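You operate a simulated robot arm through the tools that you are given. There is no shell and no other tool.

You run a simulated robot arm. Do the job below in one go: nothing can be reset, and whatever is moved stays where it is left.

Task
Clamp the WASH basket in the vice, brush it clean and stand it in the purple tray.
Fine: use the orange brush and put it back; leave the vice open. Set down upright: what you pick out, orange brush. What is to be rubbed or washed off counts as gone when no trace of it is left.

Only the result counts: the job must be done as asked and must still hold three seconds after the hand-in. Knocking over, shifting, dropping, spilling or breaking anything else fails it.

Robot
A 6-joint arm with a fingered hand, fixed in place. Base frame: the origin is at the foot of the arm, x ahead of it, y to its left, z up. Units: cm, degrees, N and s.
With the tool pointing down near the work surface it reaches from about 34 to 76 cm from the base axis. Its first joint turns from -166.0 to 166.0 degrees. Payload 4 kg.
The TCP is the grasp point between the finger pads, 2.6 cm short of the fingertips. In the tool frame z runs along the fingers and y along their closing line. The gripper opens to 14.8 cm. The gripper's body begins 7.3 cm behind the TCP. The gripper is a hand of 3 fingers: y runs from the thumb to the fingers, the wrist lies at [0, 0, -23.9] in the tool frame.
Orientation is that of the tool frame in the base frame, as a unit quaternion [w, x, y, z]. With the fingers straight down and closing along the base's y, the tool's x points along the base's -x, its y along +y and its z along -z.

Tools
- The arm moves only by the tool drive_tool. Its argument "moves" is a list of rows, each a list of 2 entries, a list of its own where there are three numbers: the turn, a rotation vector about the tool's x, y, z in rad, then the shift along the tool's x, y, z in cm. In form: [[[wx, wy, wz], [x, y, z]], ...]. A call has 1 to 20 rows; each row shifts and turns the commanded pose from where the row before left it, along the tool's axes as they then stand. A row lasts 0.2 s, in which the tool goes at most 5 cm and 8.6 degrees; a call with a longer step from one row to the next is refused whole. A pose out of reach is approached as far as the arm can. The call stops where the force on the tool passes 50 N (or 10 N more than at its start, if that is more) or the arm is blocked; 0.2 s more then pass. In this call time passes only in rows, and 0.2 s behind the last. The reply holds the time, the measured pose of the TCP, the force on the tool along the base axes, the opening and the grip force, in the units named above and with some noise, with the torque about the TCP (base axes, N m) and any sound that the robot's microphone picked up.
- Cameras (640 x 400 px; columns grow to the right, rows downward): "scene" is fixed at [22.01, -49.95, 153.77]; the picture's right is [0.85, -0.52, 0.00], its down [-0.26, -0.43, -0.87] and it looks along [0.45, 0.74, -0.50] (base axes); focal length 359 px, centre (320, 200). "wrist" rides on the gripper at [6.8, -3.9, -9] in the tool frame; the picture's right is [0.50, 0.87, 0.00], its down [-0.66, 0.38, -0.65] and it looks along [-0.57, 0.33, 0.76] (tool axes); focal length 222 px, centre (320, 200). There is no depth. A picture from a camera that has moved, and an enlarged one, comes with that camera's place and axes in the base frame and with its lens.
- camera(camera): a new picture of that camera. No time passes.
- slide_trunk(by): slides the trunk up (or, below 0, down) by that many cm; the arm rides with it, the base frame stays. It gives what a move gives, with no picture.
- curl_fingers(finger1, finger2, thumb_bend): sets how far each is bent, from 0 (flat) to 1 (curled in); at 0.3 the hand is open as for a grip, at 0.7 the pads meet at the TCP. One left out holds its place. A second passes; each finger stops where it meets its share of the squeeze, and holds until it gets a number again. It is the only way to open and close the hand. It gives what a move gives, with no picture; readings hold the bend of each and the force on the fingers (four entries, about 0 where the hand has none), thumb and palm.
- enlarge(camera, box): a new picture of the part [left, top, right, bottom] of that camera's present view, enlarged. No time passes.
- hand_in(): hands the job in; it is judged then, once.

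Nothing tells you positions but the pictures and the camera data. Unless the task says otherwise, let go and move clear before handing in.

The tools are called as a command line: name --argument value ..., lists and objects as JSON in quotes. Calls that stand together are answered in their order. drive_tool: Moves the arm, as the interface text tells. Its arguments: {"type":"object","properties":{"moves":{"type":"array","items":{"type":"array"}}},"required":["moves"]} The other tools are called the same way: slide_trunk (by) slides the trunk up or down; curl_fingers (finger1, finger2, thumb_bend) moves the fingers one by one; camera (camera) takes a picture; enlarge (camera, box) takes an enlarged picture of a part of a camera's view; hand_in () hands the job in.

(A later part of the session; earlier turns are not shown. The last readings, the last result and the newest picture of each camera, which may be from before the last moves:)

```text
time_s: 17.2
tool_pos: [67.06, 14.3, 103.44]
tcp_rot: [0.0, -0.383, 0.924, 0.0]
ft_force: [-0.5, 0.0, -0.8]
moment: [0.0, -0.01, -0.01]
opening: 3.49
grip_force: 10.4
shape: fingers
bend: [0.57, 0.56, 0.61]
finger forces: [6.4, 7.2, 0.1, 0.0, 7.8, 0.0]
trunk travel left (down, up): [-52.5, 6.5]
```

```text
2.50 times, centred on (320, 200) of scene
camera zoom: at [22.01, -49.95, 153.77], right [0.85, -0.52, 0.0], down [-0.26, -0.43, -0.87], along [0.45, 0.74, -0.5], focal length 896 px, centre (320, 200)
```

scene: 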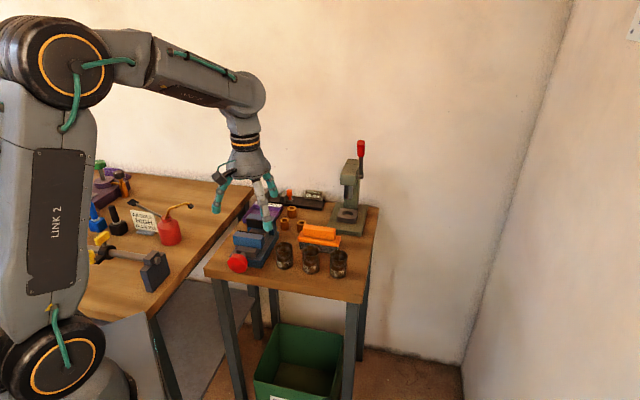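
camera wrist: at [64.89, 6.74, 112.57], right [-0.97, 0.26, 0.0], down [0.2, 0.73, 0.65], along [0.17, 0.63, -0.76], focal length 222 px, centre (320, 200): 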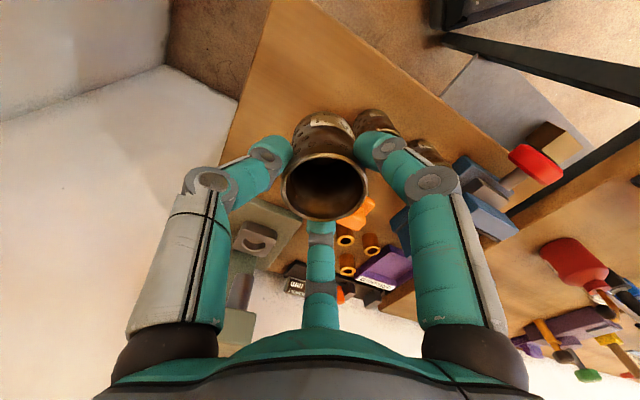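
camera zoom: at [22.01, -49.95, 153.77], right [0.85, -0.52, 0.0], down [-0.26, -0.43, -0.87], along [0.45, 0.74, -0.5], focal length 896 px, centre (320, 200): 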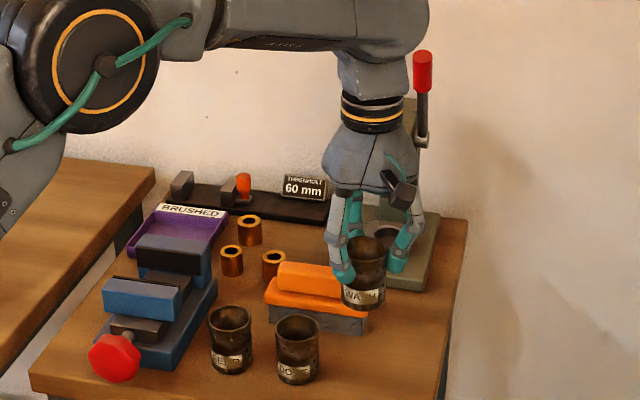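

The basket is held upright. I'll carry it across to above the vice gap, high enough to clear everything.

drive_tool --moves '[[[0, 0, 0], [-1.07, 4.41, 0]], [[0, 0, 0], [-1.07, 4.41, 0]], [[0, 0, 0], [-1.07, 4.41, 0]], [[0, 0, 0], [-1.07, 4.41, 0]], [[0, 0, 0], [-1.07, 4.41, 0]], [[0, 0, 0], [-1.07, 4.41, 0]]]'

camera --camera "wrist"

enlarge --camera "scene" --box '[200, 120, 320, 280]'

```text
time_s: 18.6
tool_pos: [53.12, 37.08, 103.4]
tcp_rot: [0.0, -0.383, 0.924, 0.0]
ft_force: [-0.5, 0.0, -0.3]
moment: [0.02, -0.01, 0.01]
opening: 3.46
grip_force: 10.5
shape: fingers
bend: [0.57, 0.56, 0.61]
finger forces: [6.5, 7.1, 0.1, 0.0, 7.4, 0.1]
trunk travel left (down, up): [-52.5, 6.5]
```

```text
taken
camera wrist: at [51.12, 29.72, 112.52], right [-0.97, 0.26, 0.0], down [0.2, 0.73, 0.65], along [0.17, 0.63, -0.76], focal length 222 px, centre (320, 200)
```

wrist: 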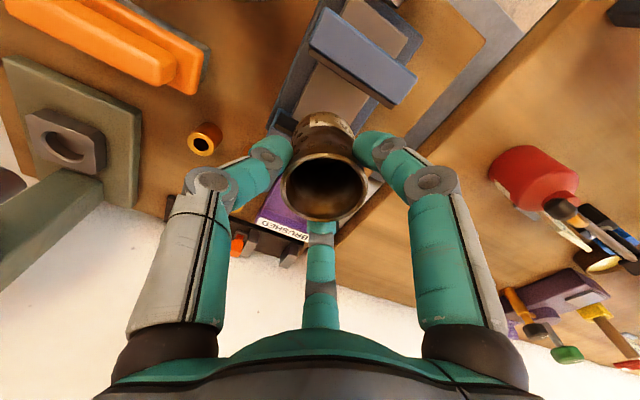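

```text
2.50 times, centred on (260, 200) of scene
camera zoom: at [22.01, -49.95, 153.77], right [0.85, -0.52, 0.0], down [-0.26, -0.43, -0.87], along [0.45, 0.74, -0.5], focal length 896 px, centre (470, 200)
```

zoom: 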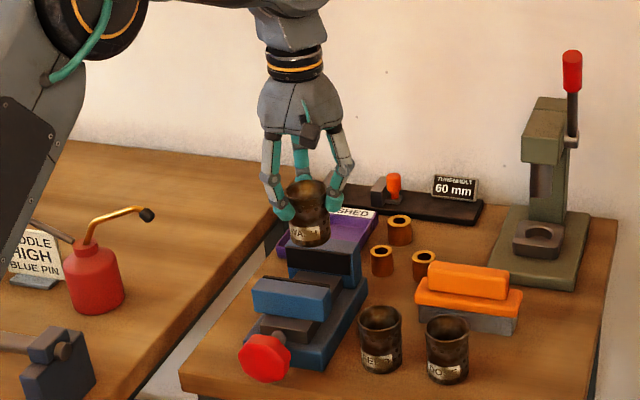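

The basket hangs over the gap. I'll zoom to verify the jaw positions before lowering it between them.

enlarge --camera "wrist" --box '[260, 0, 430, 150]'

enlarge --camera "scene" --box '[225, 185, 305, 265]'

```text
2.67 times, centred on (345, 75) of wrist
camera zoom: at [51.12, 29.72, 112.52], right [-0.97, 0.26, 0.0], down [0.2, 0.73, 0.65], along [0.17, 0.63, -0.76], focal length 592 px, centre (253, 533)
```

zoom: 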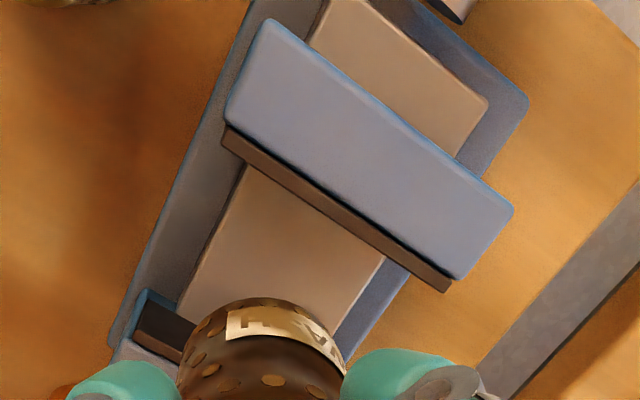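

```text
5.00 times, centred on (265, 225) of scene
camera zoom: at [22.01, -49.95, 153.77], right [0.85, -0.52, 0.0], down [-0.26, -0.43, -0.87], along [0.45, 0.74, -0.5], focal length 1793 px, centre (595, 75)
```

zoom: 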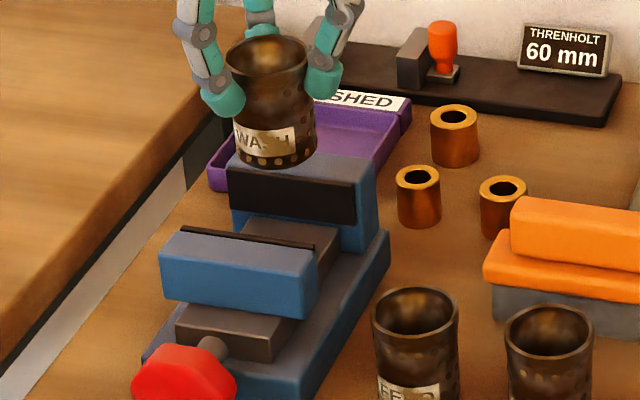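

From this viewpoint the basket sits about 0.6 cm too far toward the rear jaw. I'll correct that, come down to just above the jaw tops, and look again.

drive_tool --moves '[[[0, 0, 0], [0.6, 0.45, 0]], [[0, 0, 0], [0, 0, 2.3]]]'

enlarge --camera "wrist" --box '[240, 0, 430, 150]'

enlarge --camera "scene" --box '[220, 190, 300, 270]'

```text
time_s: 19.2
tool_pos: [52.36, 37.23, 101.1]
tcp_rot: [0.002, -0.383, 0.924, 0.001]
ft_force: [0.7, 1.2, -0.9]
moment: [-0.01, -0.06, -0.04]
opening: 3.43
grip_force: 10.2
shape: fingers
bend: [0.57, 0.56, 0.61]
finger forces: [6.5, 7.0, 0.0, 0.0, 7.1, 0.0]
trunk travel left (down, up): [-52.5, 6.5]
```

```text
2.67 times, centred on (335, 75) of wrist
camera zoom: at [50.37, 29.77, 110.21], right [-0.97, 0.26, 0.0], down [0.19, 0.73, 0.65], along [0.17, 0.63, -0.76], focal length 592 px, centre (280, 533)
```

zoom: 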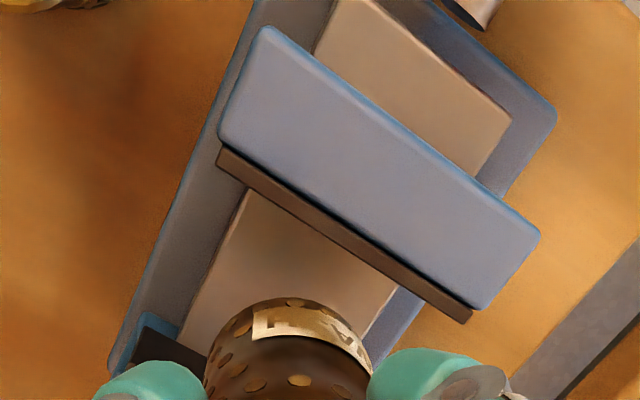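

```text
5.00 times, centred on (260, 230) of scene
camera zoom: at [22.01, -49.95, 153.77], right [0.85, -0.52, 0.0], down [-0.26, -0.43, -0.87], along [0.45, 0.74, -0.5], focal length 1793 px, centre (620, 50)
```

zoom: 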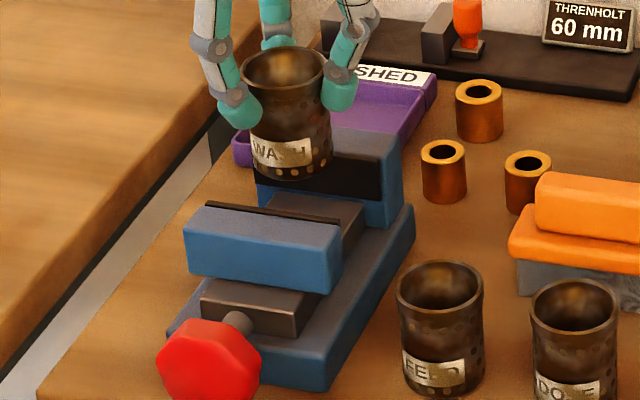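

The basket is nearly centred between the jaws. I'll shift 0.3 cm toward the front jaw and lower gently between them.

drive_tool --moves '[[[0, 0, 0], [0.3, 0, 0]], [[0, 0, 0], [0, 0, 1.5]], [[0, 0, 0], [0, 0, 1.5]]]'

enlarge --camera "wrist" --box '[240, 0, 430, 150]'

enlarge --camera "scene" --box '[220, 190, 300, 270]'

```text
time_s: 20.0
tool_pos: [52.12, 37.08, 98.18]
tcp_rot: [0.001, -0.382, 0.924, 0.0]
ft_force: [-0.8, 0.7, -1.2]
moment: [-0.01, 0.0, 0.02]
opening: 3.45
grip_force: 10.1
shape: fingers
bend: [0.57, 0.56, 0.61]
finger forces: [6.3, 6.8, 0.0, 0.1, 7.1, 0.0]
trunk travel left (down, up): [-52.5, 6.5]
```

```text
2.67 times, centred on (335, 75) of wrist
camera zoom: at [50.16, 29.64, 107.29], right [-0.97, 0.26, 0.0], down [0.2, 0.73, 0.65], along [0.17, 0.63, -0.76], focal length 592 px, centre (280, 533)
```

zoom: 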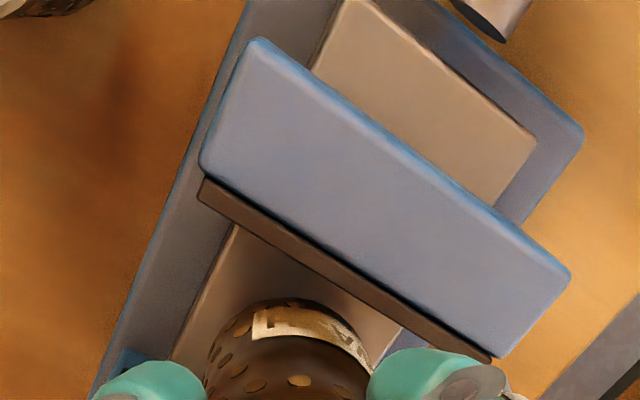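

```text
5.00 times, centred on (260, 230) of scene
camera zoom: at [22.01, -49.95, 153.77], right [0.85, -0.52, 0.0], down [-0.26, -0.43, -0.87], along [0.45, 0.74, -0.5], focal length 1793 px, centre (620, 50)
```

zoom: 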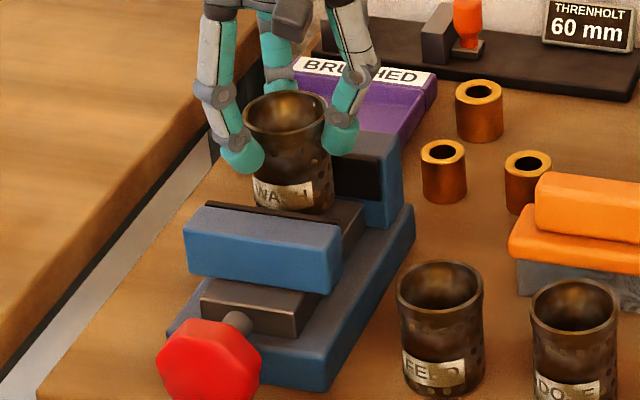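

The basket has entered the gap with no contact force. I'll keep lowering in small steps to the bed.

drive_tool --moves '[[[0, 0, 0], [0, 0, 0.6]], [[0, 0, 0], [0, 0, 0.6]], [[0, 0, 0], [0, 0, 0.5]]]'

drive_tool --moves '[[[0, 0, 0], [0, 0, 0.3]]]'

enlarge --camera "scene" --box '[220, 190, 300, 270]'

camera --camera "wrist"

```text
time_s: 20.8
tool_pos: [51.96, 37.22, 96.58]
tcp_rot: [0.001, -0.382, 0.924, 0.0]
ft_force: [-0.1, 0.3, 6.0]
moment: [0.04, 0.01, 0.0]
opening: 3.44
grip_force: 10.3
shape: fingers
bend: [0.57, 0.56, 0.61]
finger forces: [6.6, 7.3, 0.0, 0.0, 7.4, 0.1]
trunk travel left (down, up): [-52.5, 6.5]
```

```text
time_s: 21.2
tool_pos: [52.0, 37.1, 96.38]
tcp_rot: [0.001, -0.383, 0.924, 0.0]
ft_force: [1.4, 0.4, 13.3]
moment: [0.05, -0.06, -0.02]
opening: 3.26
grip_force: 11.1
shape: fingers
bend: [0.58, 0.56, 0.62]
finger forces: [6.6, 8.1, 0.0, 0.0, 7.9, 0.0]
trunk travel left (down, up): [-52.5, 6.5]
```

```text
5.00 times, centred on (260, 230) of scene
camera zoom: at [22.01, -49.95, 153.77], right [0.85, -0.52, 0.0], down [-0.26, -0.43, -0.87], along [0.45, 0.74, -0.5], focal length 1793 px, centre (620, 50)
```

zoom: 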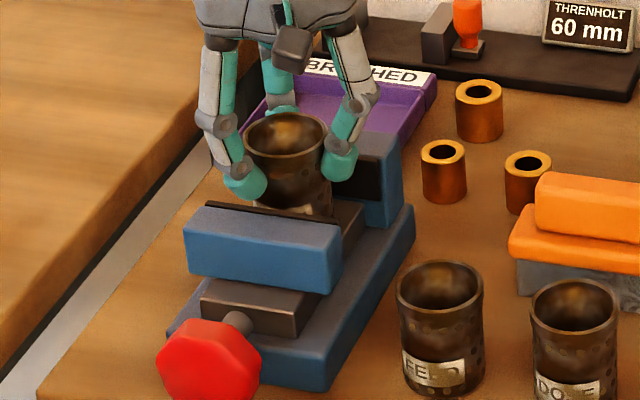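

```text
taken
camera wrist: at [49.97, 29.59, 105.42], right [-0.97, 0.26, 0.0], down [0.19, 0.73, 0.66], along [0.17, 0.63, -0.75], focal length 222 px, centre (320, 200)
```

wrist: 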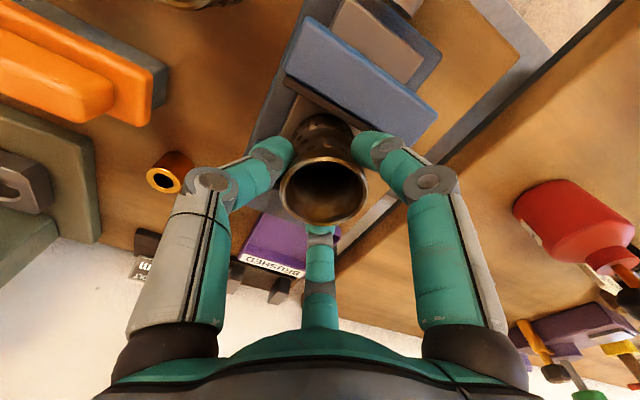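

The basket rests on the vice bed (about 10 N upward). I'll relieve the pressure, let go, and rise straight up.

drive_tool --moves '[[[0, 0, 0], [0, 0, -0.25]]]'

curl_fingers --finger1 0.54 --finger2 0.54 --thumb_bend 0.54

curl_fingers --finger1 0.44 --finger2 0.44 --thumb_bend 0.44

camera --camera "wrist"

enlarge --camera "scene" --box '[220, 190, 300, 270]'

```text
time_s: 21.6
tool_pos: [51.94, 37.07, 96.36]
tcp_rot: [0.0, -0.383, 0.924, 0.0]
ft_force: [1.5, -0.2, 5.0]
moment: [0.03, -0.05, -0.01]
opening: 3.24
grip_force: 11.3
shape: fingers
bend: [0.58, 0.56, 0.62]
finger forces: [6.4, 8.0, 0.1, 0.0, 7.8, 0.0]
trunk travel left (down, up): [-52.5, 6.5]
```

```text
time_s: 22.6
tool_pos: [51.95, 37.18, 96.45]
tcp_rot: [0.0, -0.382, 0.924, 0.0]
ft_force: [-0.1, 0.3, 1.3]
moment: [-0.01, -0.01, -0.03]
opening: 4.83
grip_force: 0.0
shape: fingers
bend: [0.54, 0.54, 0.54]
finger forces: [0.0, 0.0, 0.1, 0.0, 0.0, 0.0]
trunk travel left (down, up): [-52.5, 6.5]
```

```text
time_s: 23.6
tool_pos: [51.92, 37.17, 96.38]
tcp_rot: [0.001, -0.383, 0.924, 0.001]
ft_force: [0.1, 0.2, 0.1]
moment: [0.0, 0.0, -0.02]
opening: 8.11
grip_force: 0.1
shape: fingers
bend: [0.44, 0.44, 0.44]
finger forces: [0.0, 0.0, 0.0, 0.0, 0.0, 0.0]
trunk travel left (down, up): [-52.5, 6.5]
```

```text
taken
camera wrist: at [49.99, 29.66, 105.55], right [-0.97, 0.26, 0.0], down [0.2, 0.73, 0.65], along [0.17, 0.63, -0.76], focal length 222 px, centre (320, 200)
```

wrist: 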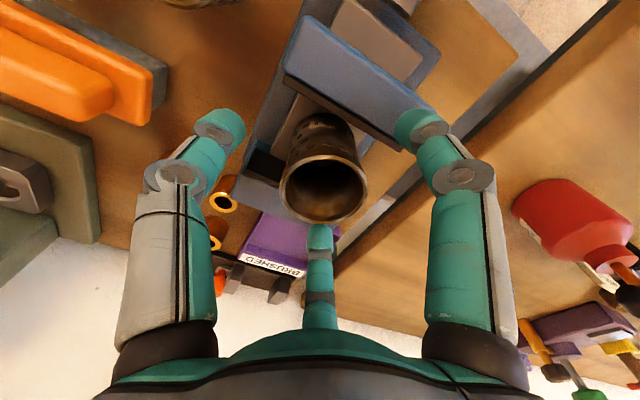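

```text
5.00 times, centred on (260, 230) of scene
camera zoom: at [22.01, -49.95, 153.77], right [0.85, -0.52, 0.0], down [-0.26, -0.43, -0.87], along [0.45, 0.74, -0.5], focal length 1793 px, centre (620, 50)
```

zoom: 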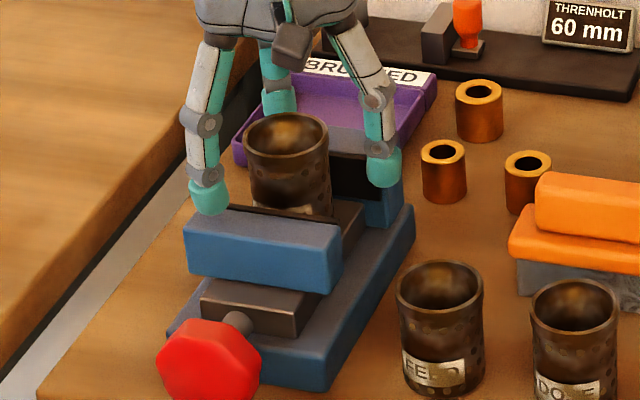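

The basket stands upright on the vice bed. I'll rise clear and look down to check its place between the jaws.

drive_tool --moves '[[[0, 0, 0], [0, 0, -3]], [[0, 0, 0], [0, 0, -4]], [[0, 0, 0], [0, 0, -4]]]'

camera --camera "wrist"

enlarge --camera "wrist" --box '[230, 20, 430, 180]'

camera --camera "scene"

```text
time_s: 24.4
tool_pos: [51.95, 37.09, 107.7]
tcp_rot: [0.0, -0.383, 0.924, 0.0]
ft_force: [1.2, -0.3, -1.0]
moment: [-0.04, 0.0, 0.02]
opening: 8.16
grip_force: 0.0
shape: fingers
bend: [0.44, 0.44, 0.44]
finger forces: [0.0, 0.0, 0.0, 0.1, 0.0, 0.1]
trunk travel left (down, up): [-52.5, 6.5]
```

```text
taken
camera wrist: at [49.89, 29.62, 116.86], right [-0.97, 0.26, 0.0], down [0.2, 0.73, 0.65], along [0.17, 0.63, -0.76], focal length 222 px, centre (320, 200)
```

wrist: 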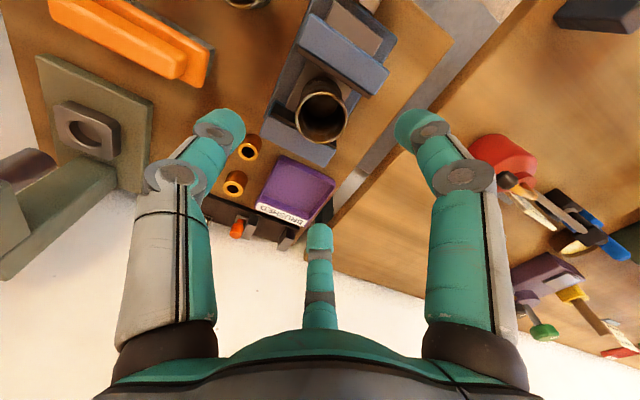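

```text
2.50 times, centred on (330, 100) of wrist
camera zoom: at [49.89, 29.62, 116.86], right [-0.97, 0.26, 0.0], down [0.2, 0.73, 0.65], along [0.17, 0.63, -0.76], focal length 555 px, centre (295, 450)
```

zoom: 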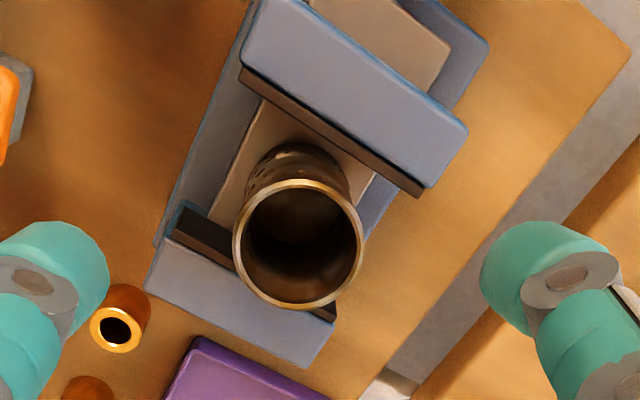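

```text
taken
```

scene: 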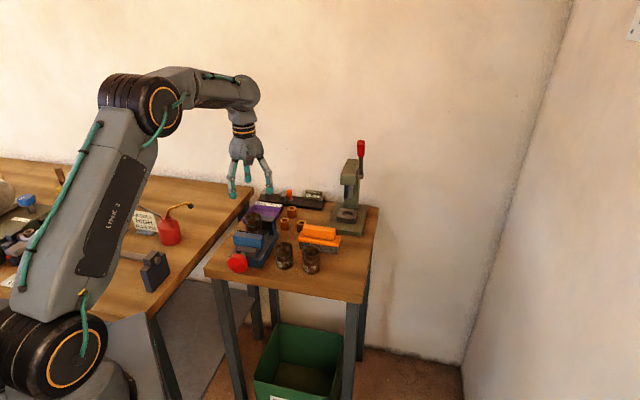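

The basket is centred in the gap (about 1 cm clear on each side). Now I'll move back in front of the vice to look at the knob, which I'll grip from the front.

drive_tool --moves '[[[0, 0, 0], [4.2, 0, 0]], [[0, 0, 0], [4.2, 0, 0.5]], [[0, 0, 0], [4.2, 0, 1.5]], [[0, 0, 0], [4.2, 0, 2.5]], [[0, 0, 0], [4.2, 0, 2.5]]]'

camera --camera "wrist"

camera --camera "scene"

```text
time_s: 25.6
tool_pos: [37.22, 21.95, 100.35]
tcp_rot: [0.0, -0.383, 0.924, 0.001]
ft_force: [0.0, 0.5, 0.2]
moment: [0.0, 0.01, -0.01]
opening: 8.12
grip_force: 0.0
shape: fingers
bend: [0.44, 0.44, 0.44]
finger forces: [0.0, 0.0, 0.0, 0.0, 0.0, 0.0]
trunk travel left (down, up): [-52.5, 6.5]
```

```text
taken
camera wrist: at [35.17, 14.52, 109.5], right [-0.97, 0.26, 0.0], down [0.19, 0.73, 0.66], along [0.17, 0.63, -0.76], focal length 222 px, centre (320, 200)
```

wrist: 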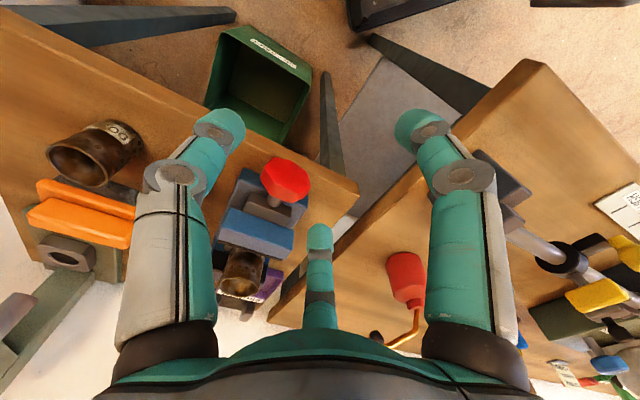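

```text
taken
```

scene: 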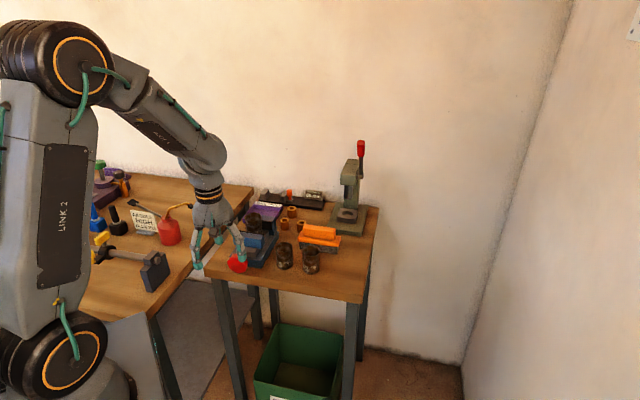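

I can see the knob and table edge from here. I'll zoom in to measure them.

enlarge --camera "wrist" --box '[210, 130, 370, 230]'

enlarge --camera "scene" --box '[200, 225, 290, 295]'

```text
4.00 times, centred on (290, 180) of wrist
camera zoom: at [35.17, 14.52, 109.5], right [-0.97, 0.26, 0.0], down [0.19, 0.73, 0.66], along [0.17, 0.63, -0.76], focal length 888 px, centre (440, 280)
```

zoom: 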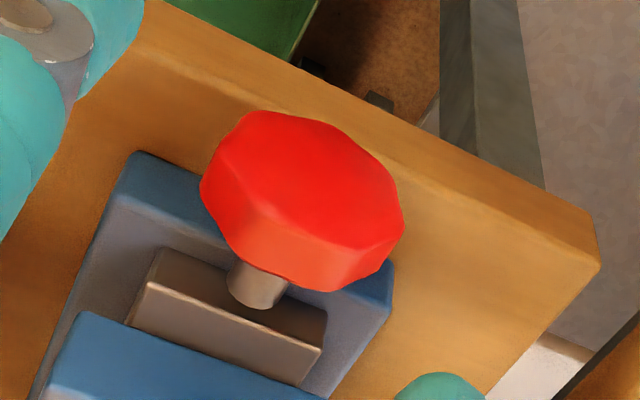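

```text
5.71 times, centred on (245, 260) of scene
camera zoom: at [22.01, -49.95, 153.77], right [0.85, -0.52, 0.0], down [-0.26, -0.43, -0.87], along [0.45, 0.74, -0.5], focal length 2049 px, centre (749, -143)
```

zoom: 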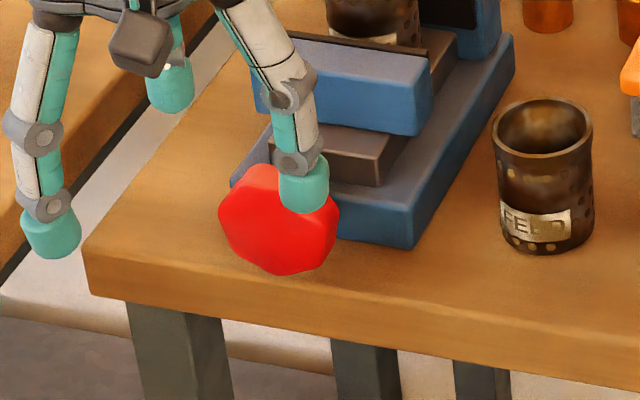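

The knob is about 1.7 cm thick with its front face near F ≈ 49.3 along the 45° axis, its centre near z ≈ 88.6. I'll rise a bit and start tilting the hand toward horizontal, checking the arm in stages.

drive_tool --moves '[[[0, 0, 0], [-3.0, 0.3, -3.0]], [[0, 0, 0], [-3.0, 0, -3.0]], [[0, -0.1428, 0], [0, 0, 0]], [[0, -0.1428, 0], [0, 0, 0]], [[0, -0.1428, 0], [0, 0, 0]], [[0, -0.1428, 0], [0, 0, 0]], [[0, -0.1428, 0], [0, 0, 0]]]'

camera --camera "scene"

camera --camera "wrist"

```text
time_s: 27.2
tool_pos: [41.29, 27.36, 109.5]
tcp_rot: [0.318, -0.36, 0.868, 0.13]
ft_force: [-0.5, 0.1, 0.1]
moment: [0.07, -0.02, -0.03]
opening: 8.14
grip_force: 0.0
shape: fingers
bend: [0.44, 0.44, 0.44]
finger forces: [0.0, 0.0, 0.0, 0.0, 0.0, 0.1]
out of reach, approached as far as the arm can: row 7
trunk travel left (down, up): [-52.5, 6.5]
```

```text
taken
```

scene: 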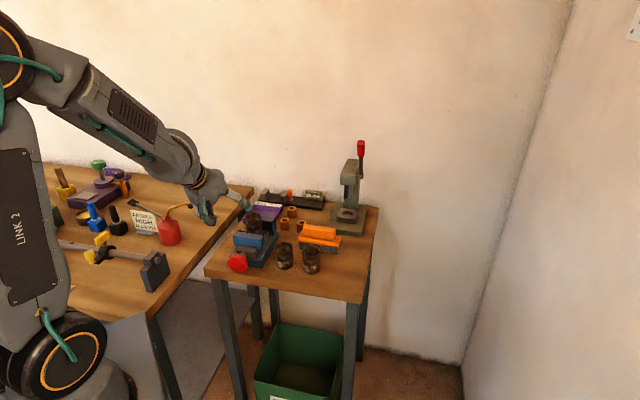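

```text
taken
camera wrist: at [36.14, 17.02, 112.05], right [-0.88, 0.34, -0.33], down [-0.21, 0.33, 0.92], along [0.42, 0.88, -0.21], focal length 222 px, centre (320, 200)
```

wrist: 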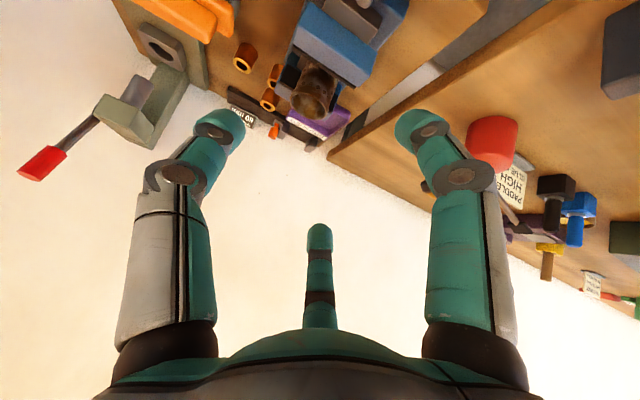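

The arm couldn't tilt further at that height because the wrist is too close to its own shoulder. I'll try the tilt at a lower height, where the wrist is further from the shoulder.

drive_tool --moves '[[[0, 0, 0], [2.62, 0, 3.02]], [[0, 0, 0], [2.62, 0, 3.02]], [[0, -0.12, 0], [0, 0, 0]], [[0, -0.12, 0], [0, 0, 0]]]'

camera --camera "scene"

```text
time_s: 28.2
tool_pos: [43.61, 24.94, 103.07]
tcp_rot: [0.411, -0.335, 0.844, 0.086]
ft_force: [0.1, -0.1, -0.3]
moment: [0.03, -0.01, -0.01]
opening: 8.16
grip_force: 0.0
shape: fingers
bend: [0.44, 0.44, 0.44]
finger forces: [0.0, 0.0, 0.1, 0.0, 0.0, 0.0]
out of reach, approached as far as the arm can: row 1, 2, 3
trunk travel left (down, up): [-52.5, 6.5]
```

```text
taken
```

scene: 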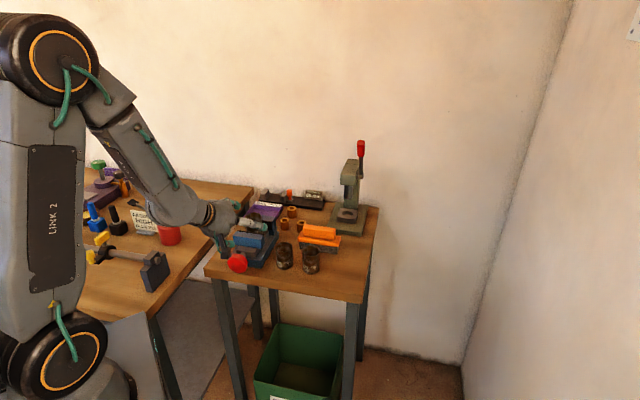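

The arm went into a slightly different pose. I'll let it settle with a null move to see the actual pose.

drive_tool --moves '[[[0, 0, 0], [0, 0, 0]], [[0, 0, 0], [0, 0, 0]]]'

camera --camera "wrist"

```text
time_s: 28.8
tool_pos: [43.63, 24.84, 103.0]
tcp_rot: [0.411, -0.335, 0.844, 0.085]
ft_force: [-0.4, -0.9, 0.3]
moment: [0.03, 0.05, 0.01]
opening: 8.17
grip_force: 0.0
shape: fingers
bend: [0.44, 0.44, 0.44]
finger forces: [0.0, 0.0, 0.0, 0.0, 0.0, 0.0]
trunk travel left (down, up): [-52.5, 6.5]
```

```text
taken
camera wrist: at [37.42, 14.88, 104.44], right [-0.77, 0.41, -0.49], down [-0.37, 0.34, 0.87], along [0.52, 0.85, -0.11], focal length 222 px, centre (320, 200)
```

wrist: 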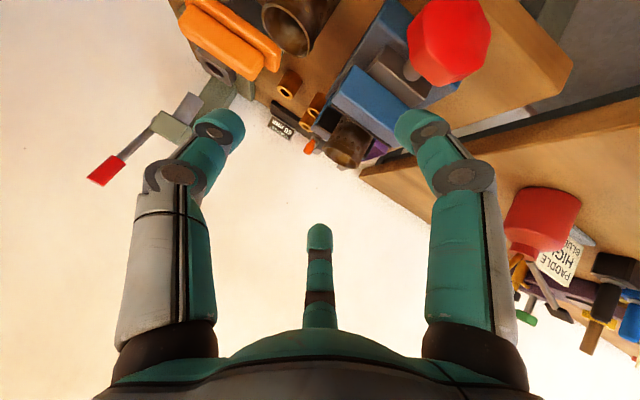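

The tool now points 40° below horizontal. I'll step sideways, away from the vice and in front of the table, to find out safely how low and horizontal the hand can go.

drive_tool --moves '[[[0, 0, 0], [0.2, -4.8, 0.77]], [[0, 0, 0], [0.2, -4.8, 0.77]], [[0, 0, 0], [1.98, -0.27, -2.24]], [[0, 0, 0], [2.25, 0.4, 1.95]], [[0, 0, 0], [2.25, 0.4, 1.95]]]'

camera --camera "scene"

```text
time_s: 30.0
tool_pos: [48.84, 15.86, 96.79]
tcp_rot: [0.41, -0.335, 0.844, 0.085]
ft_force: [-0.1, 1.0, 0.6]
moment: [-0.03, 0.01, 0.02]
opening: 8.21
grip_force: 0.2
shape: fingers
bend: [0.44, 0.44, 0.44]
finger forces: [0.0, 0.0, 0.0, 0.1, 0.1, 0.0]
out of reach, approached as far as the arm can: row 5
trunk travel left (down, up): [-52.5, 6.5]
```

```text
taken
```

scene: 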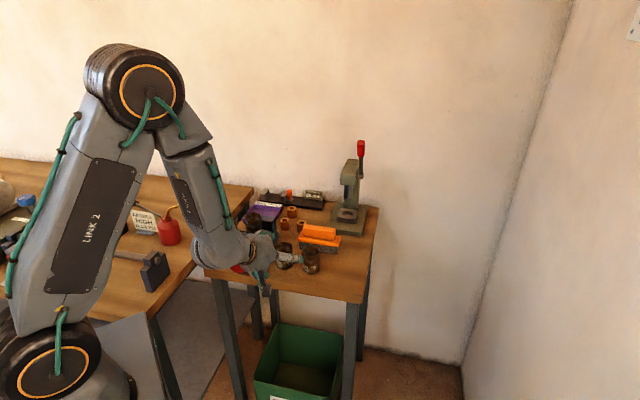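

The limit is how far the elbow folds. Lowering the trunk should give the wrist more room at the knob, so I'll raise the hand and slide the trunk down in stages.

drive_tool --moves '[[[0, 0, 0], [-3.0, -0.53, -2.6]], [[0, 0, 0], [-3.0, -0.53, -2.6]], [[0, 0, 0], [-3.0, -0.53, -2.6]], [[0, 0, 0], [-3.0, -0.53, -2.6]], [[0, 0, 0], [-3.0, -0.53, -2.6]]]'

slide_trunk --by -17

camera --camera "scene"

```text
time_s: 31.2
tool_pos: [48.97, 15.87, 117.08]
tcp_rot: [0.41, -0.335, 0.844, 0.085]
ft_force: [0.0, 0.2, -0.2]
moment: [-0.01, 0.02, -0.01]
opening: 8.19
grip_force: 0.0
shape: fingers
bend: [0.44, 0.44, 0.44]
finger forces: [0.1, 0.1, 0.0, 0.0, 0.1, 0.0]
trunk travel left (down, up): [-52.5, 6.5]
```

```text
time_s: 33.1
tool_pos: [48.9, 15.95, 100.08]
tcp_rot: [0.411, -0.335, 0.844, 0.085]
ft_force: [0.2, -0.3, -0.1]
moment: [0.01, 0.0, -0.03]
opening: 8.18
grip_force: 0.1
shape: fingers
bend: [0.44, 0.44, 0.44]
finger forces: [0.0, 0.0, 0.0, 0.0, 0.0, 0.0]
trunk travel left (down, up): [-35.5, 23.5]
```

```text
taken
```

scene: 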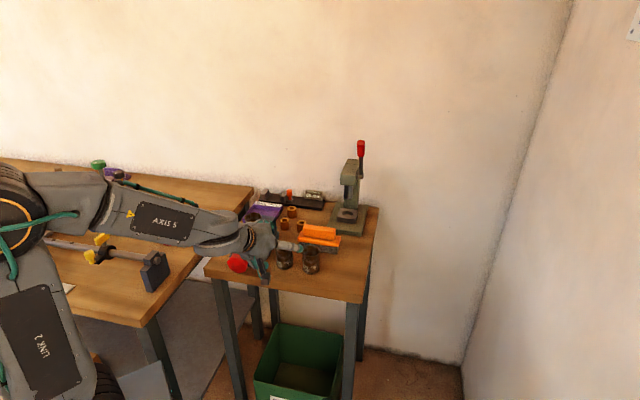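

That works well. I'll do another stage of raising the hand and lowering the trunk.

drive_tool --moves '[[[0, 0, 0], [-3.0, -0.53, -2.6]], [[0, 0, 0], [-3.0, -0.53, -2.6]], [[0, 0, 0], [-3.0, -0.53, -2.6]], [[0, 0, 0], [-3.0, -0.53, -2.6]]]'

slide_trunk --by -16

camera --camera "scene"

```text
time_s: 34.1
tool_pos: [48.75, 15.94, 116.2]
tcp_rot: [0.41, -0.334, 0.844, 0.084]
ft_force: [-0.7, 0.5, 0.5]
moment: [0.02, -0.01, 0.03]
opening: 8.17
grip_force: 0.1
shape: fingers
bend: [0.44, 0.44, 0.44]
finger forces: [0.1, 0.1, 0.0, 0.1, 0.1, 0.0]
trunk travel left (down, up): [-35.5, 23.5]
```

```text
time_s: 36.0
tool_pos: [48.64, 16.07, 100.17]
tcp_rot: [0.411, -0.334, 0.844, 0.085]
ft_force: [-0.4, -0.1, -0.7]
moment: [-0.04, 0.0, 0.04]
opening: 8.16
grip_force: 0.0
shape: fingers
bend: [0.44, 0.44, 0.44]
finger forces: [0.0, 0.0, 0.0, 0.1, 0.0, 0.0]
trunk travel left (down, up): [-19.5, 39.5]
```

```text
taken
```

scene: 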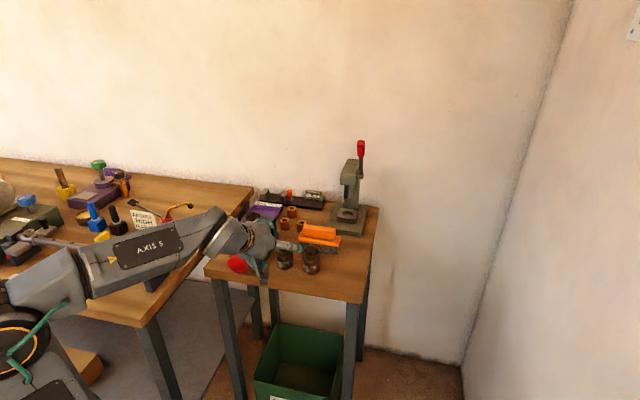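

The arm has room now. I'll rotate the hand to fully horizontal, pointing along the vice axis, here beside the vice.

drive_tool --moves '[[[-0.0222, -0.1197, 0.0157], [0, 0, 0]], [[-0.0222, -0.1197, 0.0157], [0, 0, 0]], [[-0.0222, -0.1197, 0.0157], [0, 0, 0]], [[-0.0222, -0.1197, 0.0157], [0, 0, 0]], [[-0.0222, -0.1197, 0.0157], [0, 0, 0]], [[-0.0222, -0.1197, 0.0157], [0, 0, 0]]]'

camera --camera "scene"

camera --camera "wrist"

```text
time_s: 37.4
tool_pos: [48.67, 15.96, 100.21]
tcp_rot: [0.655, -0.27, 0.652, 0.27]
ft_force: [-0.7, -0.1, 0.7]
moment: [-0.02, 0.01, -0.01]
opening: 8.19
grip_force: 0.2
shape: fingers
bend: [0.44, 0.44, 0.44]
finger forces: [0.1, 0.0, 0.0, 0.0, 0.0, 0.0]
trunk travel left (down, up): [-19.5, 39.5]
```

```text
taken
```

scene: 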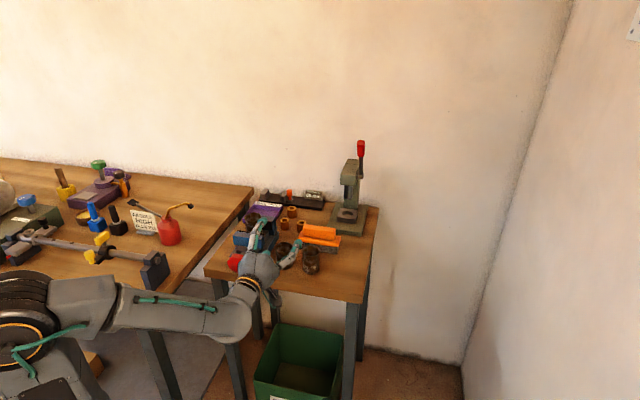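

```text
taken
camera wrist: at [45.07, 6.95, 93.53], right [-0.61, 0.61, -0.5], down [-0.73, -0.19, 0.65], along [0.3, 0.77, 0.57], focal length 222 px, centre (320, 200)
```

wrist: 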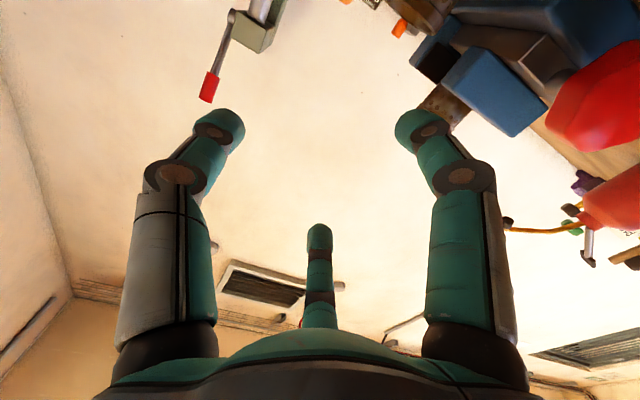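

The hand is horizontal and aligned with the vice axis. I'll move sideways in line with the knob and back slightly, then lower everything with the trunk in front of the knob.

drive_tool --moves '[[[0, 0, 0], [0, 4.2, -0.4]], [[0, 0, 0], [0, 4.2, -0.3]], [[0, 0, 0], [0, 4.2, -0.3]]]'

camera --camera "scene"

camera --camera "wrist"

```text
time_s: 38.1
tool_pos: [39.08, 23.8, 100.01]
tcp_rot: [0.653, -0.271, 0.653, 0.271]
ft_force: [-0.2, 0.4, -0.8]
moment: [-0.02, 0.0, -0.01]
opening: 8.19
grip_force: 0.1
shape: fingers
bend: [0.44, 0.44, 0.44]
finger forces: [0.0, 0.0, 0.0, 0.1, 0.0, 0.0]
trunk travel left (down, up): [-19.5, 39.5]
```

```text
taken
```

scene: 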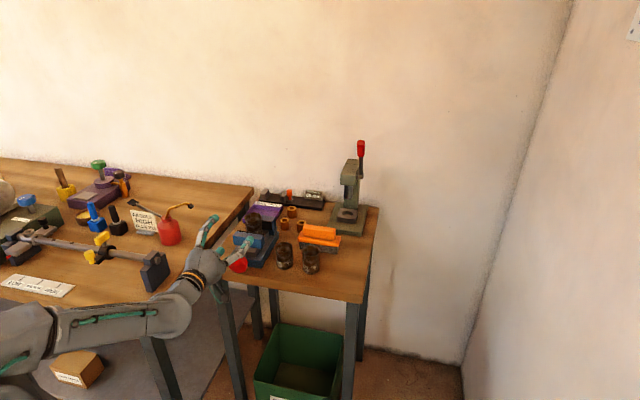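

```text
taken
camera wrist: at [35.44, 14.75, 93.32], right [-0.61, 0.61, -0.5], down [-0.73, -0.19, 0.66], along [0.31, 0.77, 0.57], focal length 222 px, centre (320, 200)
```

wrist: 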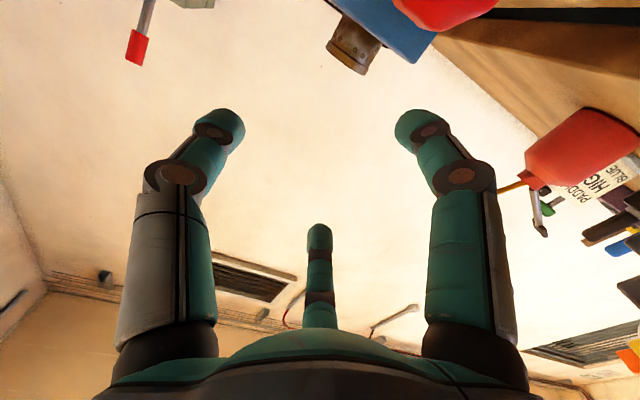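

The hand is now above and in front of the knob. I'll lower the trunk so the hand faces the knob at its height, about 2 cm in front of it.

slide_trunk --by -11.4

camera --camera "wrist"

enlarge --camera "scene" --box '[160, 200, 320, 320]'

```text
time_s: 39.6
tool_pos: [39.14, 23.71, 88.61]
tcp_rot: [0.654, -0.27, 0.653, 0.27]
ft_force: [-0.2, -0.3, 0.8]
moment: [0.01, 0.0, 0.02]
opening: 8.2
grip_force: 0.0
shape: fingers
bend: [0.44, 0.44, 0.44]
finger forces: [0.1, 0.0, 0.0, 0.0, 0.0, 0.0]
trunk travel left (down, up): [-8.1, 50.9]
```

```text
taken
camera wrist: at [35.46, 14.75, 81.95], right [-0.61, 0.61, -0.5], down [-0.73, -0.19, 0.65], along [0.3, 0.77, 0.57], focal length 222 px, centre (320, 200)
```

wrist: 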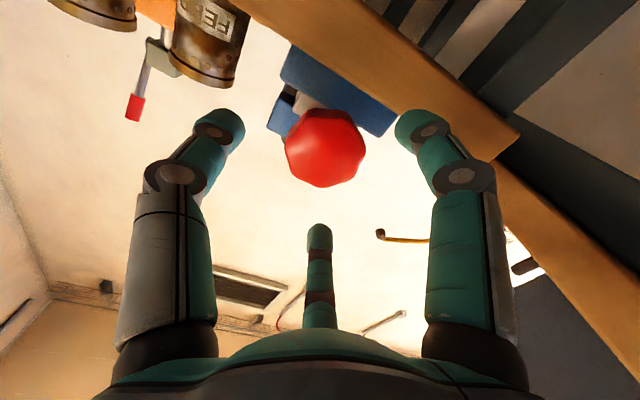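

```text
3.33 times, centred on (240, 260) of scene
camera zoom: at [22.01, -49.95, 153.77], right [0.85, -0.52, 0.0], down [-0.26, -0.43, -0.87], along [0.45, 0.74, -0.5], focal length 1195 px, centre (587, 0)
```

zoom: 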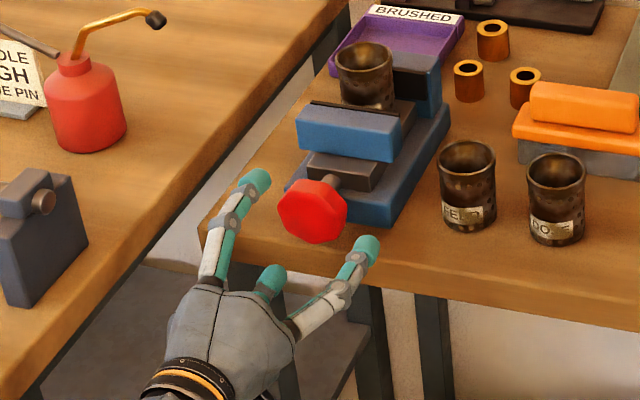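

The knob is right ahead of the hand. I'll zoom to check that the hand is centred on the knob's axis.

enlarge --camera "wrist" --box '[260, 90, 400, 200]'

```text
3.64 times, centred on (330, 145) of wrist
camera zoom: at [35.46, 14.75, 81.95], right [-0.61, 0.61, -0.5], down [-0.73, -0.19, 0.65], along [0.3, 0.77, 0.57], focal length 808 px, centre (284, 400)
```

zoom: 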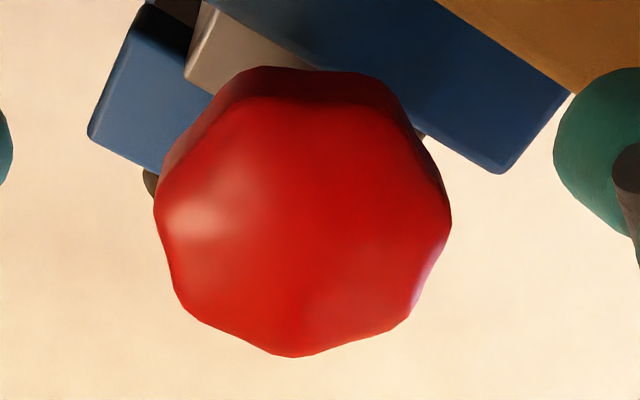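

The knob has about a 2.8 cm radius. I'll centre the hand on it and, while still clear of it, wind the wrist back 120° so I have a long clockwise (tightening) stroke.

drive_tool --moves '[[[0, 0, 0], [0.25, 0.3, 0]], [[0, 0, -0.1496], [0, 0, 0]], [[0, 0, -0.1496], [0, 0, 0]], [[0, 0, -0.1496], [0, 0, 0]], [[0, 0, -0.1496], [0, 0, 0]], [[0, 0, -0.1496], [0, 0, 0]], [[0, 0, -0.1496], [0, 0, 0]], [[0, 0, -0.1496], [0, 0, 0]], [[0, 0, -0.1496], [0, 0, 0]], [[0, 0, -0.1496], [0, 0, 0]], [[0, 0, -0.1496], [0, 0, 0]], [[0, 0, -0.1496], [0, 0, 0]], [[0, 0, -0.1496], [0, 0, 0]], [[0, 0, -0.1496], [0, 0, 0]], [[0, 0, -0.1496], [0, 0, 0]]]'

camera --camera "wrist"

camera --camera "scene"

```text
time_s: 42.8
tool_pos: [38.84, 24.01, 88.4]
tcp_rot: [-0.561, 0.701, -0.092, 0.432]
ft_force: [0.1, -0.2, 0.2]
moment: [0.0, 0.02, -0.03]
opening: 8.19
grip_force: 0.0
shape: fingers
bend: [0.44, 0.44, 0.44]
finger forces: [0.0, 0.0, 0.0, 0.0, 0.0, 0.0]
trunk travel left (down, up): [-8.1, 50.9]
```

```text
taken
camera wrist: at [35.17, 14.93, 95.21], right [0.61, -0.61, -0.5], down [-0.73, -0.19, -0.66], along [0.31, 0.77, -0.57], focal length 222 px, centre (320, 200)
```

wrist: 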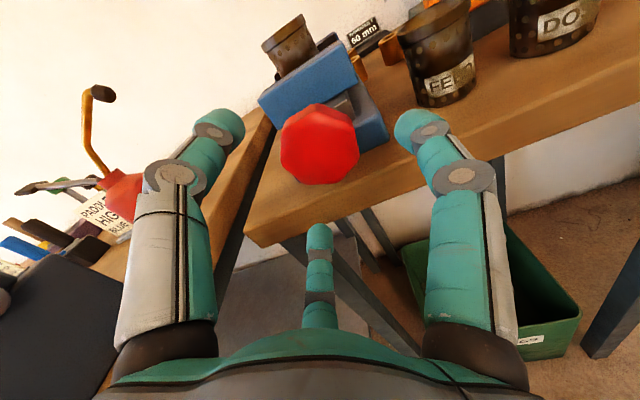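

```text
taken
```

scene: 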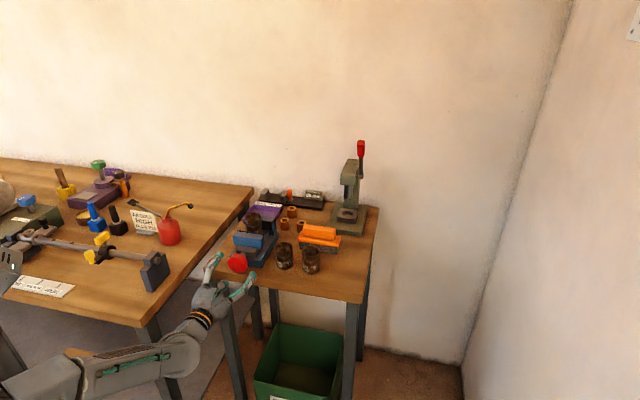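

The wrist rolls freely and now gives a good view of the knob and table edge from above. I'll zoom to check clearance.

enlarge --camera "wrist" --box '[240, 80, 420, 240]'

```text
2.50 times, centred on (330, 160) of wrist
camera zoom: at [35.17, 14.93, 95.21], right [0.61, -0.61, -0.5], down [-0.73, -0.19, -0.66], along [0.31, 0.77, -0.57], focal length 555 px, centre (295, 300)
```

zoom: 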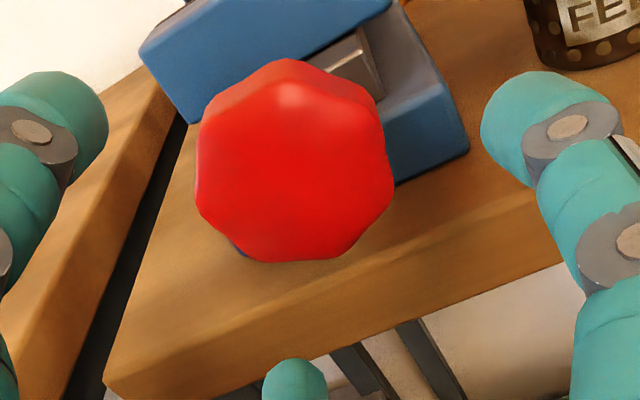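

The knob's face is about 5.4 cm ahead and the hand is nearly centred. I'll advance so the fingertips surround the knob rim, and then grip.

drive_tool --moves '[[[0, 0, 0], [0.08, -0.13, 2.0]], [[0, 0, 0], [0, 0, 1.9]]]'

camera --camera "wrist"

enlarge --camera "scene" --box '[180, 210, 290, 320]'

```text
time_s: 43.5
tool_pos: [41.41, 25.68, 88.92]
tcp_rot: [-0.563, 0.7, -0.092, 0.429]
ft_force: [-34.3, -37.8, 6.9]
moment: [-1.89, 1.96, 1.53]
opening: 8.18
grip_force: 26.0
shape: fingers
bend: [0.44, 0.39, 0.44]
finger forces: [0.1, 51.1, 0.0, 0.0, 0.0, 0.0]
out of reach, approached as far as the arm can: row 2
trunk travel left (down, up): [-8.1, 50.9]
stopped in row 2: the force on the tool passed its limit at 52 N (the readings are from after the stop); the commanded pose is now the measured one
```

```text
taken
camera wrist: at [37.81, 16.59, 95.7], right [0.62, -0.61, -0.5], down [-0.73, -0.2, -0.66], along [0.3, 0.77, -0.56], focal length 222 px, centre (320, 200)
```

wrist: 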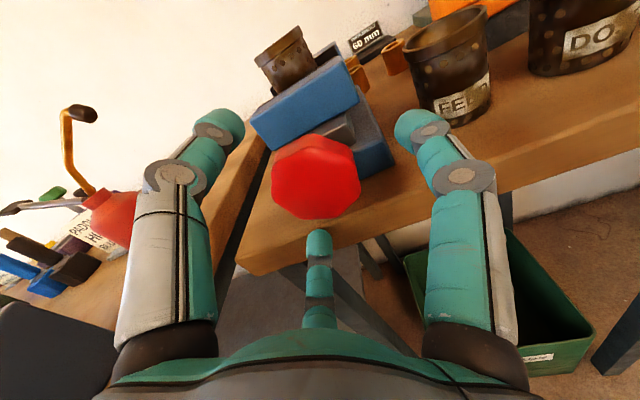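

```text
3.64 times, centred on (235, 265) of scene
camera zoom: at [22.01, -49.95, 153.77], right [0.85, -0.52, 0.0], down [-0.26, -0.43, -0.87], along [0.45, 0.74, -0.5], focal length 1304 px, centre (629, -36)
```

zoom: 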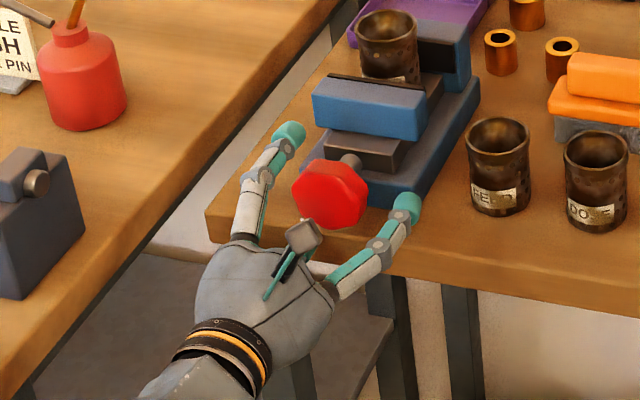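

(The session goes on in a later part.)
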